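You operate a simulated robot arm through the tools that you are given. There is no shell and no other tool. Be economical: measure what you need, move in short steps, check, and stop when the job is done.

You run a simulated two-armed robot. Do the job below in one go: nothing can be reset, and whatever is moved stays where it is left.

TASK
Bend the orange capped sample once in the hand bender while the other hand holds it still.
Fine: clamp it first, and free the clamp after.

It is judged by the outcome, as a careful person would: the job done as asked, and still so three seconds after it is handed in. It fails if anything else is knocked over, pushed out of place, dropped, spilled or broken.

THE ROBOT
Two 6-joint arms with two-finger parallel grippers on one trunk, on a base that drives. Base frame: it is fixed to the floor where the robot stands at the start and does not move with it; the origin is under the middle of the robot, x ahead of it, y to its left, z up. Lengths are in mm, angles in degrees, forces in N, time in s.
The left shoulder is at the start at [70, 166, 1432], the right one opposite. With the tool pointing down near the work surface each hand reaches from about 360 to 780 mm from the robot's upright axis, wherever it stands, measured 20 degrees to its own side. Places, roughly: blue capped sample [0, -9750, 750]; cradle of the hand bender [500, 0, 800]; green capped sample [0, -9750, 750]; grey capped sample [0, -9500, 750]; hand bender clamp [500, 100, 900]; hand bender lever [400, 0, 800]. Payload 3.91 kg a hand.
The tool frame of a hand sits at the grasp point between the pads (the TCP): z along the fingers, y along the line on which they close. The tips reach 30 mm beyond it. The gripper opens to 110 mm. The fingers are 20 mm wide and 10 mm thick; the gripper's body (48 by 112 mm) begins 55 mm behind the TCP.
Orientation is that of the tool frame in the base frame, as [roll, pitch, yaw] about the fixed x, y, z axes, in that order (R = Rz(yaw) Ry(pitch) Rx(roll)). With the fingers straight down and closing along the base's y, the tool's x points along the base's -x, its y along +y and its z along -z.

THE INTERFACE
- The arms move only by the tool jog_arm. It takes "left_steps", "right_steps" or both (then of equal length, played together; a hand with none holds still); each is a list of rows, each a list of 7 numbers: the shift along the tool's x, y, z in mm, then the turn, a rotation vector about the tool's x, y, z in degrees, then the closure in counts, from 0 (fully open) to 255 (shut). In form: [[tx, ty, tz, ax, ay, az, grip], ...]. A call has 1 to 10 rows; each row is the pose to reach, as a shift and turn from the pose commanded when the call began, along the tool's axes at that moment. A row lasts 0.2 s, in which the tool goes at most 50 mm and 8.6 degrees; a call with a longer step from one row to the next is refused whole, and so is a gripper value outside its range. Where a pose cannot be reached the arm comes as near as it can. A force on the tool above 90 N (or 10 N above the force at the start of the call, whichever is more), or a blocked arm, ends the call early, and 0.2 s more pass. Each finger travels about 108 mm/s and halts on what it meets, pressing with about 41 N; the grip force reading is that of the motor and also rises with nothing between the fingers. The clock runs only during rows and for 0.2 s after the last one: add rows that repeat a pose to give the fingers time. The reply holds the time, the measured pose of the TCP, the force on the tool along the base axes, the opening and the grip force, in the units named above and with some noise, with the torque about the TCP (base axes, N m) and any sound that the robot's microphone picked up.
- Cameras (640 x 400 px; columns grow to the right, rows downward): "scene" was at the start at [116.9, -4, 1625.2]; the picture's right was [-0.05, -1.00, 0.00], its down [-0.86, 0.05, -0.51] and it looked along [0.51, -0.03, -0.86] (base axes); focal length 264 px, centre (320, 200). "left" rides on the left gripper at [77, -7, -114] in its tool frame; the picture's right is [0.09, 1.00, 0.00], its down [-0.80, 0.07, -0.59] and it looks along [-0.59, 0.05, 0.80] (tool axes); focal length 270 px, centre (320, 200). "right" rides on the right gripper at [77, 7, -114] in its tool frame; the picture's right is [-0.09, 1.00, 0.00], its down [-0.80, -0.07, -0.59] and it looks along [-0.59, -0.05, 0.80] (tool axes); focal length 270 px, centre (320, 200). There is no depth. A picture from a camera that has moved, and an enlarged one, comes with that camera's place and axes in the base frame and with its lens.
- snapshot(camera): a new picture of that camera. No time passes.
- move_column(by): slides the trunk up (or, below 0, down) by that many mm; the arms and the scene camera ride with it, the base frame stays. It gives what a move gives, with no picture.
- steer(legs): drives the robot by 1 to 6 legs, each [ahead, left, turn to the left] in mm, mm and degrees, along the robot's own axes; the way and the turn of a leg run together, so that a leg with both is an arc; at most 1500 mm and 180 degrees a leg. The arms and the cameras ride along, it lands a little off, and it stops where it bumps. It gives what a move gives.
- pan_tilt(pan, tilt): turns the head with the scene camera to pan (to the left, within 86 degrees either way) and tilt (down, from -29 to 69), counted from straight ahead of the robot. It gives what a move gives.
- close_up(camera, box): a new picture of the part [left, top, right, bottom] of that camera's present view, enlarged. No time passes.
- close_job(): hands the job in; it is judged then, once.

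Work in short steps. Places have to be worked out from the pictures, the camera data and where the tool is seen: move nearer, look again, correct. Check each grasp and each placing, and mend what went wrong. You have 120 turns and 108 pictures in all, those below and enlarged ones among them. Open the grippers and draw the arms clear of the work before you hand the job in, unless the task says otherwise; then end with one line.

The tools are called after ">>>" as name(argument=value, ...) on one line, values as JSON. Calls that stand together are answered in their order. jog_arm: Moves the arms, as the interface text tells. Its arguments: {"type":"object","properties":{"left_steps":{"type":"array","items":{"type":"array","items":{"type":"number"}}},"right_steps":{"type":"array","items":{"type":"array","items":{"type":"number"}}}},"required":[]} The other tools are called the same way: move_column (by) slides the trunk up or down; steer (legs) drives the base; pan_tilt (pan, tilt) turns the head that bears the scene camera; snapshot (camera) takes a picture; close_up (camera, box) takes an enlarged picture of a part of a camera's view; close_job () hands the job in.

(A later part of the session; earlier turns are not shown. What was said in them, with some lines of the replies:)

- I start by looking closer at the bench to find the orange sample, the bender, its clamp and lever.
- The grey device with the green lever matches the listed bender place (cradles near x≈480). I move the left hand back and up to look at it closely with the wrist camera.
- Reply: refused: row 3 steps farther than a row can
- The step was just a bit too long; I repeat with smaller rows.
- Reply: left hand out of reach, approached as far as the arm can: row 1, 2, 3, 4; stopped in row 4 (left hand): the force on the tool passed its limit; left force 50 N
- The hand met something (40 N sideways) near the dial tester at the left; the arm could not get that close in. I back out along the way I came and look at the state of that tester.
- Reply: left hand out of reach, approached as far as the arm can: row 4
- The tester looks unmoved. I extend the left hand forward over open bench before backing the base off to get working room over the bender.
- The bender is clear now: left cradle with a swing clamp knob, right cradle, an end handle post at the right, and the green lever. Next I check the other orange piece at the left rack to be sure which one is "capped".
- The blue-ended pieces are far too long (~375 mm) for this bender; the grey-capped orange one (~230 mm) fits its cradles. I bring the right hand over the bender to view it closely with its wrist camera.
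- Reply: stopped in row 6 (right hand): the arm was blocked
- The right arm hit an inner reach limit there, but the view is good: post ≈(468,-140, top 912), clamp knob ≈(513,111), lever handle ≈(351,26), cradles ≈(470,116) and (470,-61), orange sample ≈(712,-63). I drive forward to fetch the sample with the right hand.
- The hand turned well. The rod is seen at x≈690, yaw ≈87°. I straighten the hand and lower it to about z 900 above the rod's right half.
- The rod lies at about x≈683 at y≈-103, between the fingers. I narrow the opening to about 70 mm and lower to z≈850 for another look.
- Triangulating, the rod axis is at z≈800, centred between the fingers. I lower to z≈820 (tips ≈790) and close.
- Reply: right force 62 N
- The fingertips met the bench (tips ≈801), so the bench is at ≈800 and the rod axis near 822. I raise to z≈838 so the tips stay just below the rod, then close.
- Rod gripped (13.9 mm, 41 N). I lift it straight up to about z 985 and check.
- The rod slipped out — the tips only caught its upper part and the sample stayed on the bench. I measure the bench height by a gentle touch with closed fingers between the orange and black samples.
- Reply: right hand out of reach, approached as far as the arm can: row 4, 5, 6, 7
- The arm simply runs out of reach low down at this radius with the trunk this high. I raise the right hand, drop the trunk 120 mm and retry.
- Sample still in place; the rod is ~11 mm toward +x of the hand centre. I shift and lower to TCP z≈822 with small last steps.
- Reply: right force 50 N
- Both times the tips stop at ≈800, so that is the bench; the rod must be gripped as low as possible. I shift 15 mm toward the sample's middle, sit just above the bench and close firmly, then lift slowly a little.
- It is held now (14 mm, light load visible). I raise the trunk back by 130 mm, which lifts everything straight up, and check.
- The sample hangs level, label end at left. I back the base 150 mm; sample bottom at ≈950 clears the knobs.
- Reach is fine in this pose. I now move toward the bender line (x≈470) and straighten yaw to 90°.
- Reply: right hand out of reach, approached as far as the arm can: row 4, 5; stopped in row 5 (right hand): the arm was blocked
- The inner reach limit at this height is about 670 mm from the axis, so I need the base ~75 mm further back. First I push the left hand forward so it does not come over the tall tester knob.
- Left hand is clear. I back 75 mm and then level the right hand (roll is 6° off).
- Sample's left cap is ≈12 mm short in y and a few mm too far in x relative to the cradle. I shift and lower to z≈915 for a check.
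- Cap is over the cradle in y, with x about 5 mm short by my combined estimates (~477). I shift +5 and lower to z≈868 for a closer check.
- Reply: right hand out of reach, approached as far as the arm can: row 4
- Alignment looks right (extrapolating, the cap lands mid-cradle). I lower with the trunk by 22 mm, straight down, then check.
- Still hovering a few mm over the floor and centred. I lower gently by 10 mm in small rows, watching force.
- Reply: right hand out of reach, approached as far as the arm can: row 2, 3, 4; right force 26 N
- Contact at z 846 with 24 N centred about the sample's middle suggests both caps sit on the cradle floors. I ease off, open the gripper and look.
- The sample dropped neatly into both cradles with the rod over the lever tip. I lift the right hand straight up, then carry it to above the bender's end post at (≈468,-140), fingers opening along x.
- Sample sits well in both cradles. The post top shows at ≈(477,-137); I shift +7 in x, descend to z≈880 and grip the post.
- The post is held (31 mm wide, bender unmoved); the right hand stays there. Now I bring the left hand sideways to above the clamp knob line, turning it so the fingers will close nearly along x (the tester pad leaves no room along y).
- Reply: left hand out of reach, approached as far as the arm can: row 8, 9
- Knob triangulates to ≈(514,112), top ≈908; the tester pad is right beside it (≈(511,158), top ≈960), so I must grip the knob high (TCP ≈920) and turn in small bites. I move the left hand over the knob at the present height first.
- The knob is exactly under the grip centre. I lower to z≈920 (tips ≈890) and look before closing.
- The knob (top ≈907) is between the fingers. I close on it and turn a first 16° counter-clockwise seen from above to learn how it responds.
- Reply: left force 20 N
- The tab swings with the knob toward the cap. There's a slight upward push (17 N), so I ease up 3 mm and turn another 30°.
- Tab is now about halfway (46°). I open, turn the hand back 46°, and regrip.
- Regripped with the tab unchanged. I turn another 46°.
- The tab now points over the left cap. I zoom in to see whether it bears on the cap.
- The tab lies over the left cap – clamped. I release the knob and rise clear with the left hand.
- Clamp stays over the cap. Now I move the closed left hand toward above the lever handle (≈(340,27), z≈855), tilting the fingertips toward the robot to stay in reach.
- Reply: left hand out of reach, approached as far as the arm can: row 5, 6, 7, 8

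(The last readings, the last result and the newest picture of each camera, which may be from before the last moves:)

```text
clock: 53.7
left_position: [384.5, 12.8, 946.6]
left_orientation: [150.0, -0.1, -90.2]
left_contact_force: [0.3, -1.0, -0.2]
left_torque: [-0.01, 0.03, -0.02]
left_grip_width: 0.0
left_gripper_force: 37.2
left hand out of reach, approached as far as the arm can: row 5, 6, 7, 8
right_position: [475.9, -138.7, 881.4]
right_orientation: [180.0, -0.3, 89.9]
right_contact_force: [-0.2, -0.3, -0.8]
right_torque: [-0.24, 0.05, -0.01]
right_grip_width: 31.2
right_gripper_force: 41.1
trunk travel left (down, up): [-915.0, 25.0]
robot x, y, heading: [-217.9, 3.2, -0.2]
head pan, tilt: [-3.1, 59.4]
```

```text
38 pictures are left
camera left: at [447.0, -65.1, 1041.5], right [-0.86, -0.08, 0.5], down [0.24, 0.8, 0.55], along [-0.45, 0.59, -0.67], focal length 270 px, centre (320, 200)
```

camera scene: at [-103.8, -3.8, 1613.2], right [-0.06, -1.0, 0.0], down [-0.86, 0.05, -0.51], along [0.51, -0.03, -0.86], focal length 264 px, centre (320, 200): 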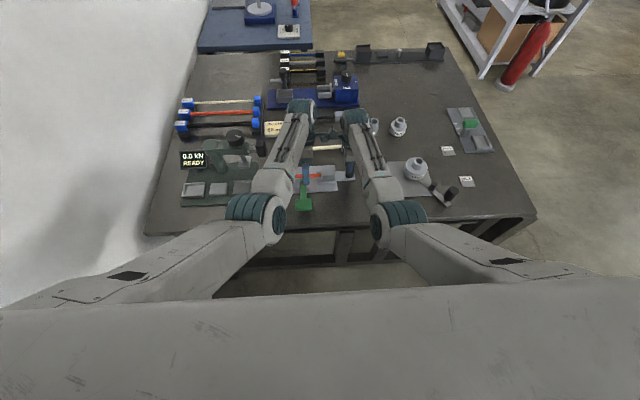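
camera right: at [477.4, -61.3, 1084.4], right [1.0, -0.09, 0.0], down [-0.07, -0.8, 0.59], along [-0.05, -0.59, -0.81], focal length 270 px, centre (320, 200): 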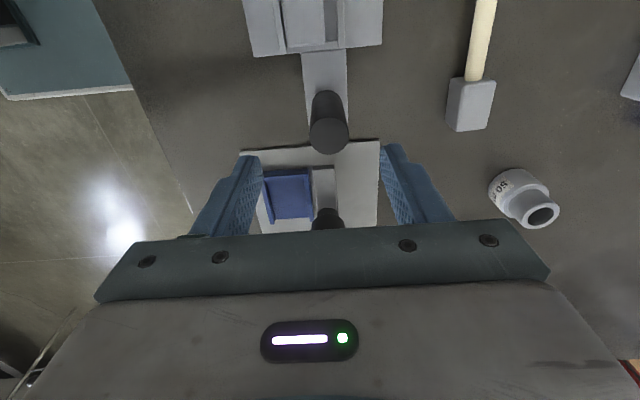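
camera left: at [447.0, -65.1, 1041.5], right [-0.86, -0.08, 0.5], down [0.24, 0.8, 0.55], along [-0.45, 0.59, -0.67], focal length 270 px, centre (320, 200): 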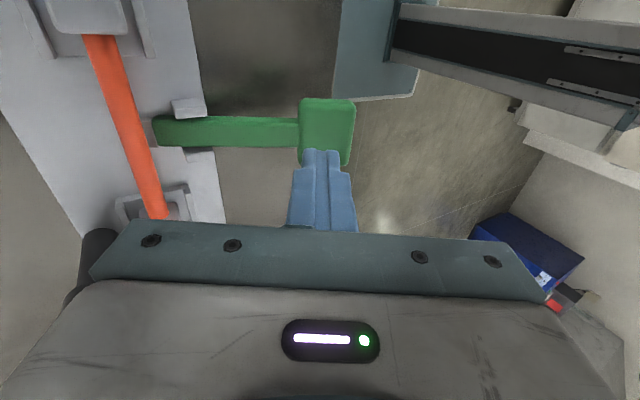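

The handle is just ahead of the fingertips. I lower 50 mm first to see how the arm follows from the commanded pose.

>>> jog_arm(left_steps=[[0, -12, 21, 0, 0, 0, 255], [0, -25, 43, 0, 0, 0, 255], [0, -25, 43, 0, 0, 0, 255]])

>>> snapshot(camera="left")

```text
clock: 54.5
left_position: [386.4, 11.1, 896.6]
left_orientation: [150.1, -0.1, -90.1]
left_contact_force: [0.0, 0.8, -0.1]
left_torque: [0.0, 0.03, -0.02]
left_grip_width: 0.0
left_gripper_force: 37.1
right_position: [476.6, -137.7, 880.3]
right_orientation: [179.9, -0.2, 89.9]
right_contact_force: [-0.3, -1.3, 0.3]
right_torque: [-0.17, 0.19, 0.08]
right_grip_width: 31.1
right_gripper_force: 40.2
trunk travel left (down, up): [-915.0, 25.0]
robot x, y, heading: [-219.7, 1.6, -0.3]
head pan, tilt: [-3.1, 59.4]
```

```text
37 pictures are left
camera left: at [449.1, -65.7, 991.3], right [-0.86, -0.09, 0.5], down [0.24, 0.8, 0.55], along [-0.45, 0.59, -0.67], focal length 270 px, centre (320, 200)
```

left: 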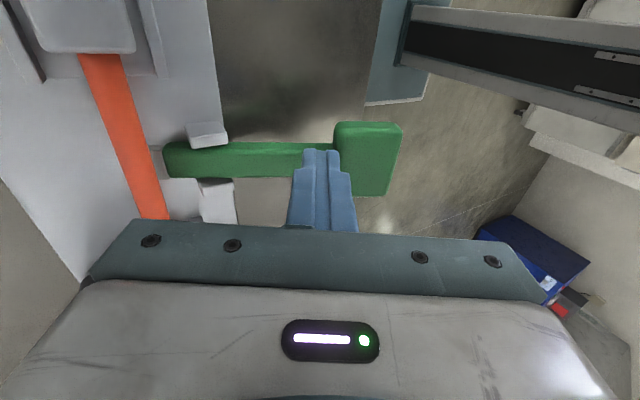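

Triangulated handle centre ≈(328,20,862). I shift the tip above it: up 20, 36 toward the robot.

>>> jog_arm(left_steps=[[0, 10, -17, 0, 0, 0, 255], [-5, 26, -8, 0, 0, 0, 255], [-10, 41, 1, 0, 0, 0, 255], [-10, 41, 1, 0, 0, 0, 255]])

>>> snapshot(camera="left")

```text
clock: 55.5
left_position: [352.7, 21.6, 914.1]
left_orientation: [150.1, -0.1, -90.2]
left_contact_force: [-0.1, 0.5, 0.1]
left_torque: [0.05, 0.0, 0.0]
left_grip_width: 0.0
left_gripper_force: 37.8
left hand out of reach, approached as far as the arm can: row 3, 4
right_position: [476.6, -138.1, 879.3]
right_orientation: [180.0, -0.2, 89.9]
right_contact_force: [0.4, -1.2, 0.5]
right_torque: [-0.06, -0.04, -0.1]
right_grip_width: 31.3
right_gripper_force: 41.3
trunk travel left (down, up): [-915.0, 25.0]
robot x, y, heading: [-219.4, -0.6, -0.2]
head pan, tilt: [-3.1, 59.4]
```

```text
36 pictures are left
camera left: at [415.5, -56.3, 1008.9], right [-0.86, -0.08, 0.5], down [0.24, 0.8, 0.55], along [-0.45, 0.59, -0.67], focal length 270 px, centre (320, 200)
```

left: 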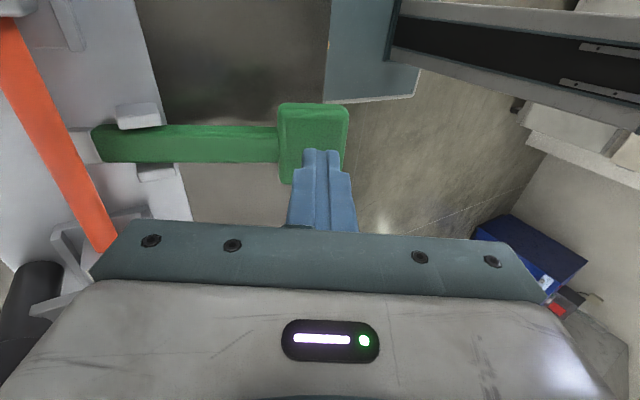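

The tip is right above the handle (≈338,22, tip z≈888; handle top ≈870). With the right hand holding the bender, I press down 45 mm in small rows.

>>> jog_arm(left_steps=[[0, -4, 9, 0, 0, 0, 255], [0, -8, 18, 0, 0, 0, 255], [0, -12, 28, 0, 0, 0, 255], [0, -15.7, 37, 0, 0, 0, 255], [0, -18, 42, 0, 0, 0, 255], [0, -18, 42, 0, 0, 0, 255]])

>>> snapshot(camera="left")

>>> close_up(camera="scene", box=[260, 140, 360, 230])

```text
clock: 56.9
left_position: [347.7, 20.7, 868.0]
left_orientation: [150.1, -0.2, -90.2]
left_contact_force: [-3.7, 0.1, 4.4]
left_torque: [-0.01, 0.14, 0.03]
left_grip_width: 0.0
left_gripper_force: 37.5
right_position: [475.3, -137.2, 881.4]
right_orientation: [179.9, -0.2, 90.0]
right_contact_force: [1.7, -0.6, 0.5]
right_torque: [-0.09, -0.34, -0.07]
right_grip_width: 31.3
right_gripper_force: 41.4
trunk travel left (down, up): [-915.0, 25.0]
robot x, y, heading: [-220.0, 0.6, -0.2]
head pan, tilt: [-3.1, 59.4]
```

```text
35 pictures are left
camera left: at [410.2, -56.1, 963.0], right [-0.86, -0.08, 0.5], down [0.24, 0.8, 0.55], along [-0.44, 0.59, -0.67], focal length 270 px, centre (320, 200)
```

left: 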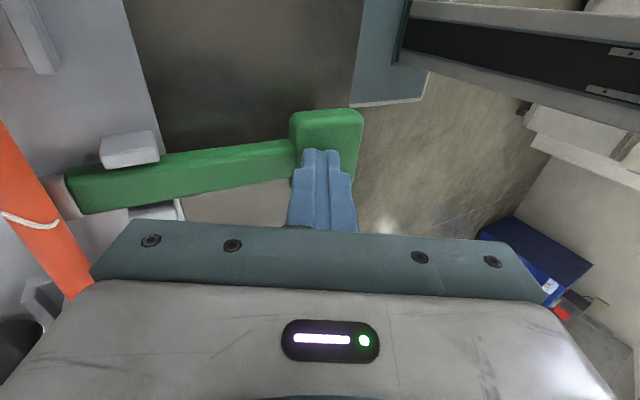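

```text
4.44 times, centred on (310, 185) of scene
camera zoom: at [-104.3, -3.9, 1613.2], right [-0.06, -1.0, 0.0], down [-0.86, 0.05, -0.51], along [0.51, -0.03, -0.86], focal length 1171 px, centre (364, 267)
```

zoom: 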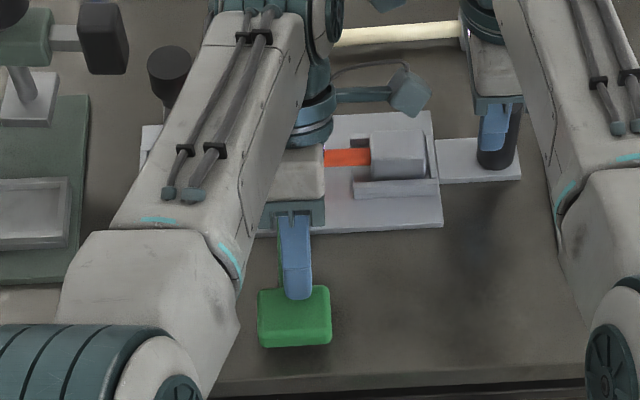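

The lever has gone down and a pale mark appeared on the orange rod above the lever tip. I zoom in to see whether the bend is made before pressing more.

>>> close_up(camera="left", box=[0, 80, 200, 300])

>>> close_up(camera="right", box=[160, 0, 480, 200])

```text
1.82 times, centred on (100, 190) of left
camera zoom: at [410.2, -56.1, 963.0], right [-0.86, -0.08, 0.5], down [0.24, 0.8, 0.55], along [-0.44, 0.59, -0.67], focal length 491 px, centre (720, 218)
```

zoom: 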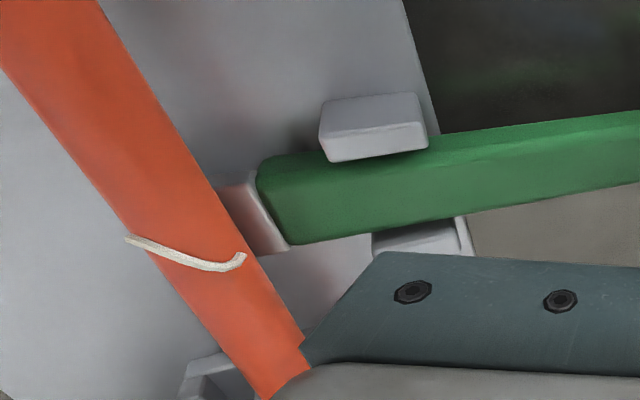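

```text
2.00 times, centred on (320, 100) of right
camera zoom: at [483.8, -60.8, 994.5], right [1.0, -0.09, 0.0], down [-0.07, -0.8, 0.59], along [-0.05, -0.59, -0.81], focal length 541 px, centre (320, 400)
```

zoom: 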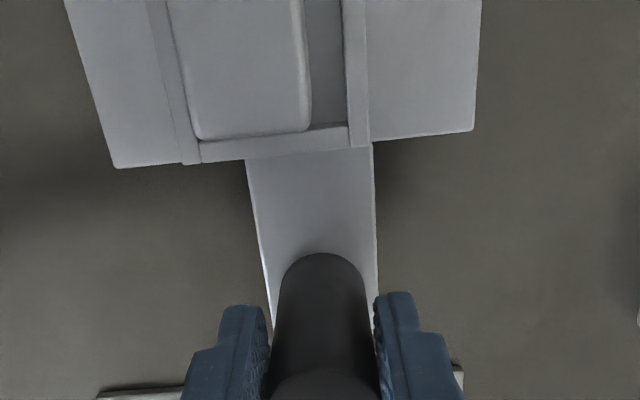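

A crease is visible on the rod. To be sure the single stroke is complete I continue the same press gently until the lever stops.

>>> jog_arm(left_steps=[[0, -2.5, 6, 0, 0, 0, 255], [0, -5, 12, 0, 0, 0, 255], [0, -6.5, 16, 0, 0, 0, 255], [0, -6.5, 16, 0, 0, 0, 255]])

>>> snapshot(camera="left")

```text
clock: 57.9
left_position: [343.8, 20.0, 856.3]
left_orientation: [150.6, -0.1, -90.1]
left_contact_force: [12.8, -0.8, 36.7]
left_torque: [-0.02, -0.14, 0.01]
left_grip_width: 0.1
left_gripper_force: 38.1
right_position: [473.6, -136.4, 883.4]
right_orientation: [179.6, -0.2, 89.9]
right_contact_force: [-10.8, 2.6, 2.3]
right_torque: [-0.02, -1.71, 0.08]
right_grip_width: 32.6
right_gripper_force: 40.9
trunk travel left (down, up): [-915.0, 25.0]
robot x, y, heading: [-219.9, 1.9, 0.1]
head pan, tilt: [-3.1, 59.4]
```

```text
31 pictures are left
camera left: at [405.8, -56.4, 951.8], right [-0.87, -0.08, 0.49], down [0.23, 0.8, 0.55], along [-0.44, 0.59, -0.68], focal length 270 px, centre (320, 200)
```

left: 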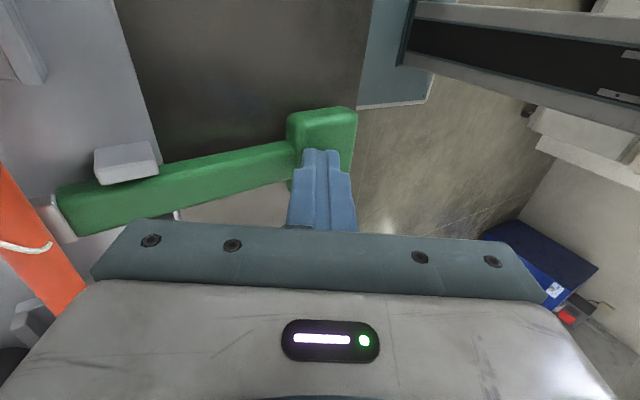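

The lever met its stop (37 N). One stroke done; I lift the left hand gently off the handle.

>>> jog_arm(left_steps=[[0, 6, -12, 0, 0, 0, 255], [0, 12, -24, 0, 0, 0, 255], [0, 18, -36, 0, 0, 0, 255], [0, 25, -50, 0, 0, 0, 255], [0, 30, -65, 0, 0, 0, 255], [0, 30, -65, 0, 0, 0, 255]])

>>> snapshot(camera="left")

```text
clock: 59.3
left_position: [355.6, 18.7, 917.7]
left_orientation: [150.0, -0.1, -90.3]
left_contact_force: [1.2, 0.6, 0.9]
left_torque: [-0.03, 0.01, 0.01]
left_grip_width: 0.0
left_gripper_force: 38.1
left hand out of reach, approached as far as the arm can: row 5, 6
right_position: [477.0, -136.3, 881.4]
right_orientation: [179.9, -0.1, 90.0]
right_contact_force: [-2.2, 0.0, 0.1]
right_torque: [-0.65, 0.02, 0.06]
right_grip_width: 30.8
right_gripper_force: 41.1
trunk travel left (down, up): [-915.0, 25.0]
robot x, y, heading: [-225.2, -2.3, -0.4]
head pan, tilt: [-3.1, 59.4]
```

```text
30 pictures are left
camera left: at [418.4, -58.4, 1012.3], right [-0.86, -0.08, 0.5], down [0.24, 0.8, 0.55], along [-0.45, 0.59, -0.67], focal length 270 px, centre (320, 200)
```

left: 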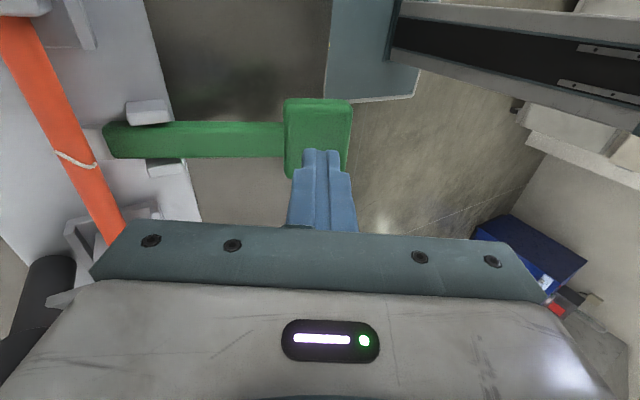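

The lever sprang back up, the crease stays. Now I return the left hand above the clamp knob to free it.

>>> jog_arm(left_steps=[[-15, -16, -25, 5, 0, 0, 255], [-31, -32, -50, 10, 0, 0, 255], [-46, -47, -74, 15, 0, 0, 255], [-62, -63, -99, 20, 0, 0, 200], [-77, -79, -123, 25, 0, 0, 150], [-93, -95, -148, 30, 0, 0, 115], [-93, -95, -148, 30, 0, 0, 115]])

>>> snapshot(camera="left")

```text
clock: 60.9
left_position: [513.5, 112.3, 998.6]
left_orientation: [-180.0, -0.1, -90.1]
left_contact_force: [0.9, 1.3, 0.9]
left_torque: [0.0, 0.0, 0.03]
left_grip_width: 60.4
left_gripper_force: 0.1
right_position: [475.4, -137.7, 881.6]
right_orientation: [179.8, -0.2, 89.8]
right_contact_force: [-0.4, -1.1, 1.3]
right_torque: [-0.4, 0.09, -0.01]
right_grip_width: 30.3
right_gripper_force: 40.9
trunk travel left (down, up): [-915.0, 25.0]
robot x, y, heading: [-222.4, -0.4, -0.1]
head pan, tilt: [-3.1, 59.4]
```

```text
29 pictures are left
camera left: at [519.4, 34.7, 1112.0], right [-1.0, -0.08, 0.0], down [-0.07, 0.8, 0.59], along [-0.05, 0.59, -0.81], focal length 270 px, centre (320, 200)
```

left: 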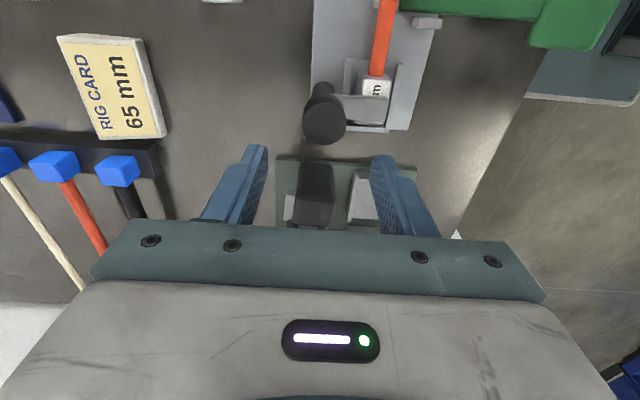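

Knob still under the grip centre. I turn the open hand to yaw -65°, descend to z≈918, and grip.

>>> jog_arm(left_steps=[[0, 0, 0, 0, 0, -8, 115], [0, 0, 0, 0, 0, -16, 115], [0, 1, 0, 0, 0, -25, 115], [0, 1, 30, 0, 0, -25, 115], [0, 1, 60, 0, 0, -25, 115], [0, 1, 80, 0, 0, -25, 115], [0, 1, 80, 0, 0, -25, 180], [0, 1, 80, 0, 0, -25, 240], [0, 1, 80, 0, 0, -25, 240]])

>>> snapshot(camera="left")

```text
refused: row 3 steps farther than a row can; nothing moved
```

```text
28 pictures are left
camera left: at [519.4, 34.7, 1112.0], right [-1.0, -0.08, 0.0], down [-0.07, 0.8, 0.59], along [-0.05, 0.59, -0.81], focal length 270 px, centre (320, 200)
```

left: 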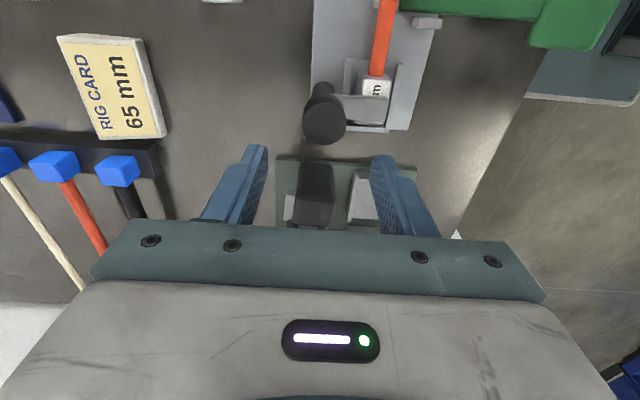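

The third turn was slightly over the limit; I repeat with 8.4° steps.

>>> jog_arm(left_steps=[[0, 0, 0, 0, 0, -8.4, 115], [0, 0, 0, 0, 0, -16.8, 115], [0, 1, 0, 0, 0, -25, 115], [0, 1, 30, 0, 0, -25, 115], [0, 1, 60, 0, 0, -25, 115], [0, 1, 80, 0, 0, -25, 115], [0, 1, 80, 0, 0, -25, 180], [0, 1, 80, 0, 0, -25, 240], [0, 1, 80, 0, 0, -25, 240]])

>>> snapshot(camera="left")

```text
clock: 62.9
left_position: [510.9, 112.0, 919.3]
left_orientation: [180.0, 0.0, -65.1]
left_contact_force: [-0.3, -3.0, -0.6]
left_torque: [0.11, -0.27, 0.05]
left_grip_width: 34.6
left_gripper_force: 41.6
right_position: [477.4, -135.5, 880.8]
right_orientation: [179.9, -0.2, 90.0]
right_contact_force: [0.7, 3.3, 2.4]
right_torque: [-0.09, 0.01, 0.01]
right_grip_width: 30.4
right_gripper_force: 40.5
trunk travel left (down, up): [-915.0, 25.0]
robot x, y, heading: [-220.5, 1.0, -0.3]
head pan, tilt: [-3.1, 59.4]
```

```text
27 pictures are left
camera left: at [549.5, 45.7, 1032.5], right [-0.87, -0.5, 0.0], down [-0.4, 0.7, 0.59], along [-0.3, 0.51, -0.81], focal length 270 px, centre (320, 200)
```

left: 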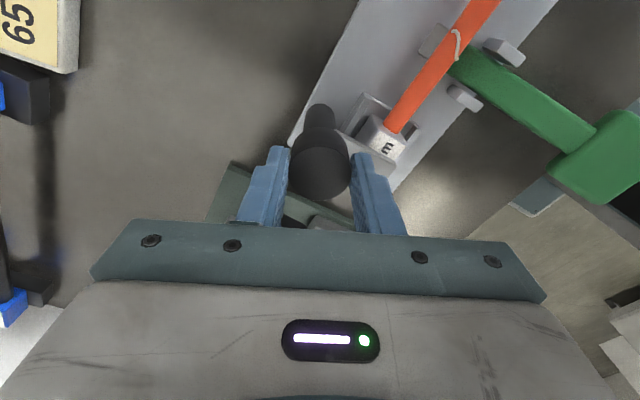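

Knob gripped. I turn it clockwise 46° to start freeing the clamp, then open, turn back and regrip.

>>> jog_arm(left_steps=[[0, 0, 0, 0, 0, 8, 240], [0, 0, 0, 0, 0, 16, 240], [0, 0, 0, 0, 0, 24, 240], [0, 0, 0, 0, 0, 32, 240], [0, 0, 0, 0, 0, 40, 240], [0, 0, 0, 0, 0, 46, 240], [0, 0, 0, 0, 0, 46, 240], [0, 0, 0, 0, 0, 46, 130], [0, 0, 0, 0, 0, 46, 130]])

>>> jog_arm(left_steps=[[0, 0, 0, 0, 0, -8, 130], [0, 0, 0, 0, 0, -16, 130], [0, 0, 0, 0, 0, -24, 130], [0, 0, 0, 0, 0, -32, 130], [0, 0, 0, 0, 0, -40, 130], [0, 0, 0, 0, 0, -46, 130], [0, 0, 0, 0, 0, -46, 240], [0, 0, 0, 0, 0, -46, 240], [0, 0, 0, 0, 0, -46, 240]])

>>> close_up(camera="scene", box=[230, 110, 360, 210])

```text
clock: 64.9
left_position: [509.4, 112.5, 918.1]
left_orientation: [-179.9, -0.1, -111.2]
left_contact_force: [-0.7, 0.6, 0.3]
left_torque: [0.04, 0.02, -0.02]
left_grip_width: 53.7
left_gripper_force: 0.1
right_position: [476.7, -137.5, 880.1]
right_orientation: [180.0, -0.2, 90.0]
right_contact_force: [-2.0, 0.1, 0.2]
right_torque: [-0.08, 0.12, 0.1]
right_grip_width: 30.7
right_gripper_force: 41.1
trunk travel left (down, up): [-915.0, 25.0]
robot x, y, heading: [-220.2, 3.0, -0.2]
head pan, tilt: [-3.1, 59.4]
```

```text
clock: 66.9
left_position: [510.4, 111.4, 919.9]
left_orientation: [-180.0, 0.0, -65.1]
left_contact_force: [1.6, 0.6, 0.8]
left_torque: [-0.04, 0.0, 0.02]
left_grip_width: 34.7
left_gripper_force: 40.9
right_position: [476.1, -137.7, 879.7]
right_orientation: [179.9, -0.2, 89.8]
right_contact_force: [-1.8, -0.5, -0.1]
right_torque: [-0.15, 0.13, 0.04]
right_grip_width: 30.1
right_gripper_force: 40.5
trunk travel left (down, up): [-915.0, 25.0]
robot x, y, heading: [-223.3, 1.0, -0.1]
head pan, tilt: [-3.1, 59.4]
```

```text
4.00 times, centred on (295, 160) of scene
camera zoom: at [-104.0, -3.6, 1613.2], right [-0.06, -1.0, 0.0], down [-0.86, 0.05, -0.51], along [0.51, -0.03, -0.86], focal length 1054 px, centre (420, 360)
```

zoom: 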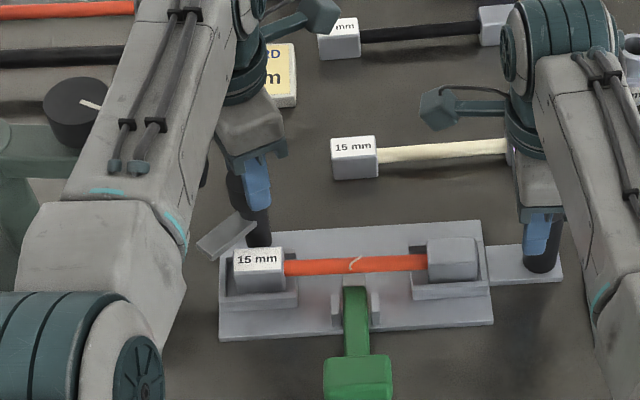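

The tab is half free. I turn the remaining ~46°, open and rise.

>>> jog_arm(left_steps=[[0, 0, 0, 0, 0, 8, 240], [0, 0, 0, 0, 0, 16, 240], [0, 0, 0, 0, 0, 24, 240], [0, 0, 0, 0, 0, 32, 240], [0, 0, 0, 0, 0, 40, 240], [0, 0, 0, 0, 0, 46, 240], [0, 0, 0, 0, 0, 46, 240], [0, 0, 0, 0, 0, 46, 130], [0, 0, 0, 0, 0, 46, 120], [0, 0, -20, 0, 0, 46, 120]])

>>> close_up(camera="scene", box=[230, 110, 360, 210])

```text
clock: 69.1
left_position: [511.2, 112.2, 938.3]
left_orientation: [-180.0, -0.2, -111.3]
left_contact_force: [-0.1, -0.4, 0.1]
left_torque: [0.0, -0.02, 0.0]
left_grip_width: 58.0
left_gripper_force: 0.0
right_position: [475.6, -136.7, 880.8]
right_orientation: [179.9, -0.1, 89.9]
right_contact_force: [-2.2, -0.2, 0.1]
right_torque: [0.24, 0.1, 0.06]
right_grip_width: 30.1
right_gripper_force: 41.3
trunk travel left (down, up): [-915.0, 25.0]
robot x, y, heading: [-221.4, 0.0, 0.1]
head pan, tilt: [-3.1, 59.4]
```

```text
4.00 times, centred on (295, 160) of scene
camera zoom: at [-103.9, -3.6, 1613.2], right [-0.06, -1.0, 0.0], down [-0.86, 0.05, -0.51], along [0.51, -0.03, -0.86], focal length 1054 px, centre (420, 360)
```

zoom: 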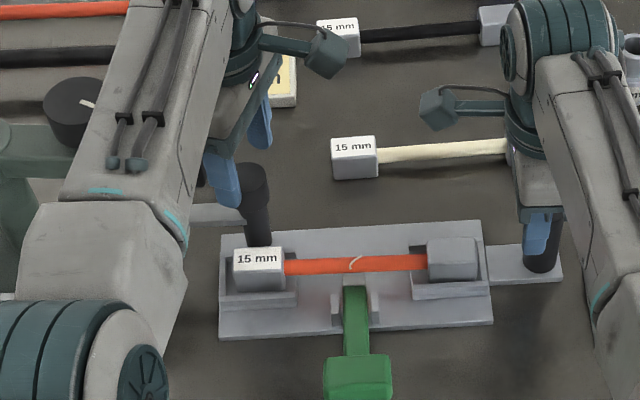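

The clamp tab is back at its free position. I raise the left hand and move it forward clear, and release the post with the right hand and raise it.

>>> jog_arm(left_steps=[[0, 0, -20, 0, 0, 0, 120], [0, 0, -50, 0, 0, 0, 120], [0, 0, -70, 0, 0, 0, 120], [-10, -19, -70, 0, 0, 0, 120], [-22, -40, -70, 0, 0, 0, 120], [-32, -58, -70, 0, 0, 0, 120]], right_steps=[[0, 0, 0, 0, 0, 0, 150], [0, 0, 0, 0, 0, 0, 100], [0, 0, 0, 0, 0, 0, 93], [0, 0, -30, 0, 0, 0, 93], [0, 0, -65, 0, 0, 0, 93], [0, 0, -95, 0, 0, 0, 93]])

>>> snapshot(camera="scene")

>>> close_up(camera="scene", box=[255, 125, 375, 225])

```text
clock: 70.5
left_position: [577.3, 119.9, 1008.1]
left_orientation: [-179.9, 0.0, -111.0]
left_contact_force: [-0.3, 0.5, -1.0]
left_torque: [0.01, -0.02, 0.01]
left_grip_width: 58.1
left_gripper_force: 0.1
right_position: [477.5, -136.6, 976.5]
right_orientation: [179.9, -0.1, 90.0]
right_contact_force: [-0.1, -0.4, -0.2]
right_torque: [0.01, -0.01, 0.0]
right_grip_width: 70.0
right_gripper_force: 0.0
trunk travel left (down, up): [-915.0, 25.0]
robot x, y, heading: [-217.2, -0.3, -0.2]
head pan, tilt: [-3.1, 59.4]
```

```text
24 pictures are left
camera scene: at [-103.6, -3.7, 1613.1], right [-0.06, -1.0, 0.0], down [-0.86, 0.05, -0.51], along [0.51, -0.03, -0.86], focal length 264 px, centre (320, 200)
```

scene: 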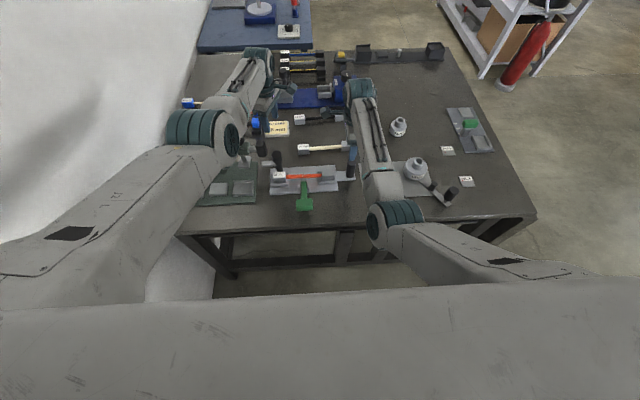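

```text
4.00 times, centred on (315, 175) of scene
camera zoom: at [-103.6, -3.7, 1613.1], right [-0.06, -1.0, 0.0], down [-0.86, 0.05, -0.51], along [0.51, -0.03, -0.86], focal length 1054 px, centre (340, 300)
```

zoom: 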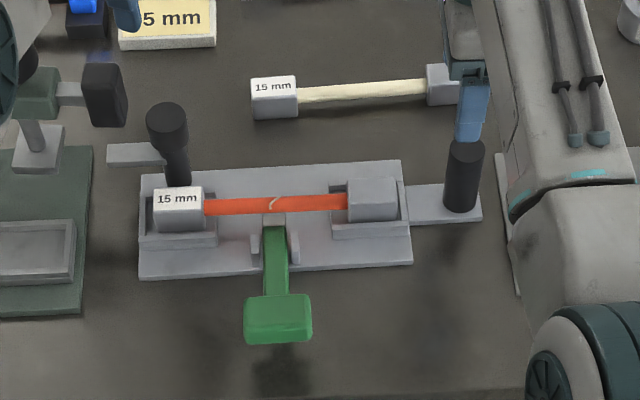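

The rod shows its single crease, the clamp tab is swung free, the lever is up and everything stands in place. I open both grippers fully and draw the right hand off the post line.

>>> jog_arm(left_steps=[[0, 0, 0, 0, 0, 0, 60], [0, 0, 0, 0, 0, 0, 0], [0, 0, 0, 0, 0, 0, 0]], right_steps=[[-15, 20, -5, 0, 0, 0, 60], [-30, 45, -10, 0, 0, 0, 0], [-45, 70, -10, 0, 0, 0, 0]])

>>> snapshot(camera="scene")

```text
clock: 71.3
left_position: [577.7, 120.7, 1006.7]
left_orientation: [180.0, -0.2, -111.2]
left_contact_force: [0.2, 0.0, -0.2]
left_torque: [0.03, 0.0, 0.01]
left_grip_width: 110.0
left_gripper_force: 0.0
right_position: [547.1, -182.7, 984.8]
right_orientation: [-179.9, -0.3, 89.9]
right_contact_force: [-0.6, 0.3, -0.8]
right_torque: [-0.03, 0.04, 0.01]
right_grip_width: 109.6
right_gripper_force: 0.0
trunk travel left (down, up): [-915.0, 25.0]
robot x, y, heading: [-222.7, -1.0, -0.3]
head pan, tilt: [-3.1, 59.4]
```

```text
22 pictures are left
camera scene: at [-102.9, -4.0, 1613.1], right [-0.06, -1.0, 0.0], down [-0.86, 0.05, -0.51], along [0.51, -0.03, -0.86], focal length 264 px, centre (320, 200)
```

scene: 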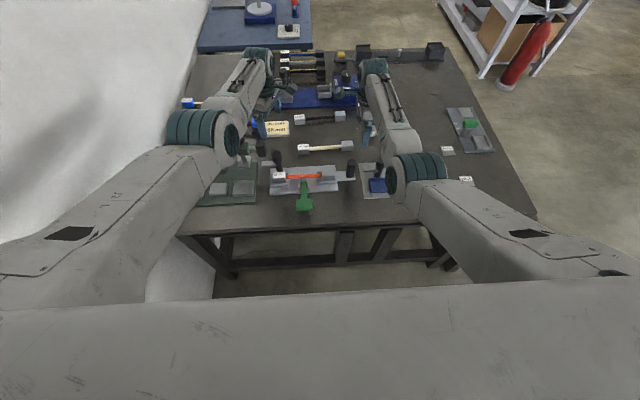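

All is in order with the arms clear and grippers open; I hand the job in.

>>> close_job()

```text
The job is handed in.
```

The orange capped sample was clamped and bent once in the hand bender while the right hand held the bender by its end post; the clamp was freed afterwards, the sample is still in the cradles with one visible crease, the left hand bumped the dial tester early on but it looked unmoved, and the bender may have shifted about 3 mm.
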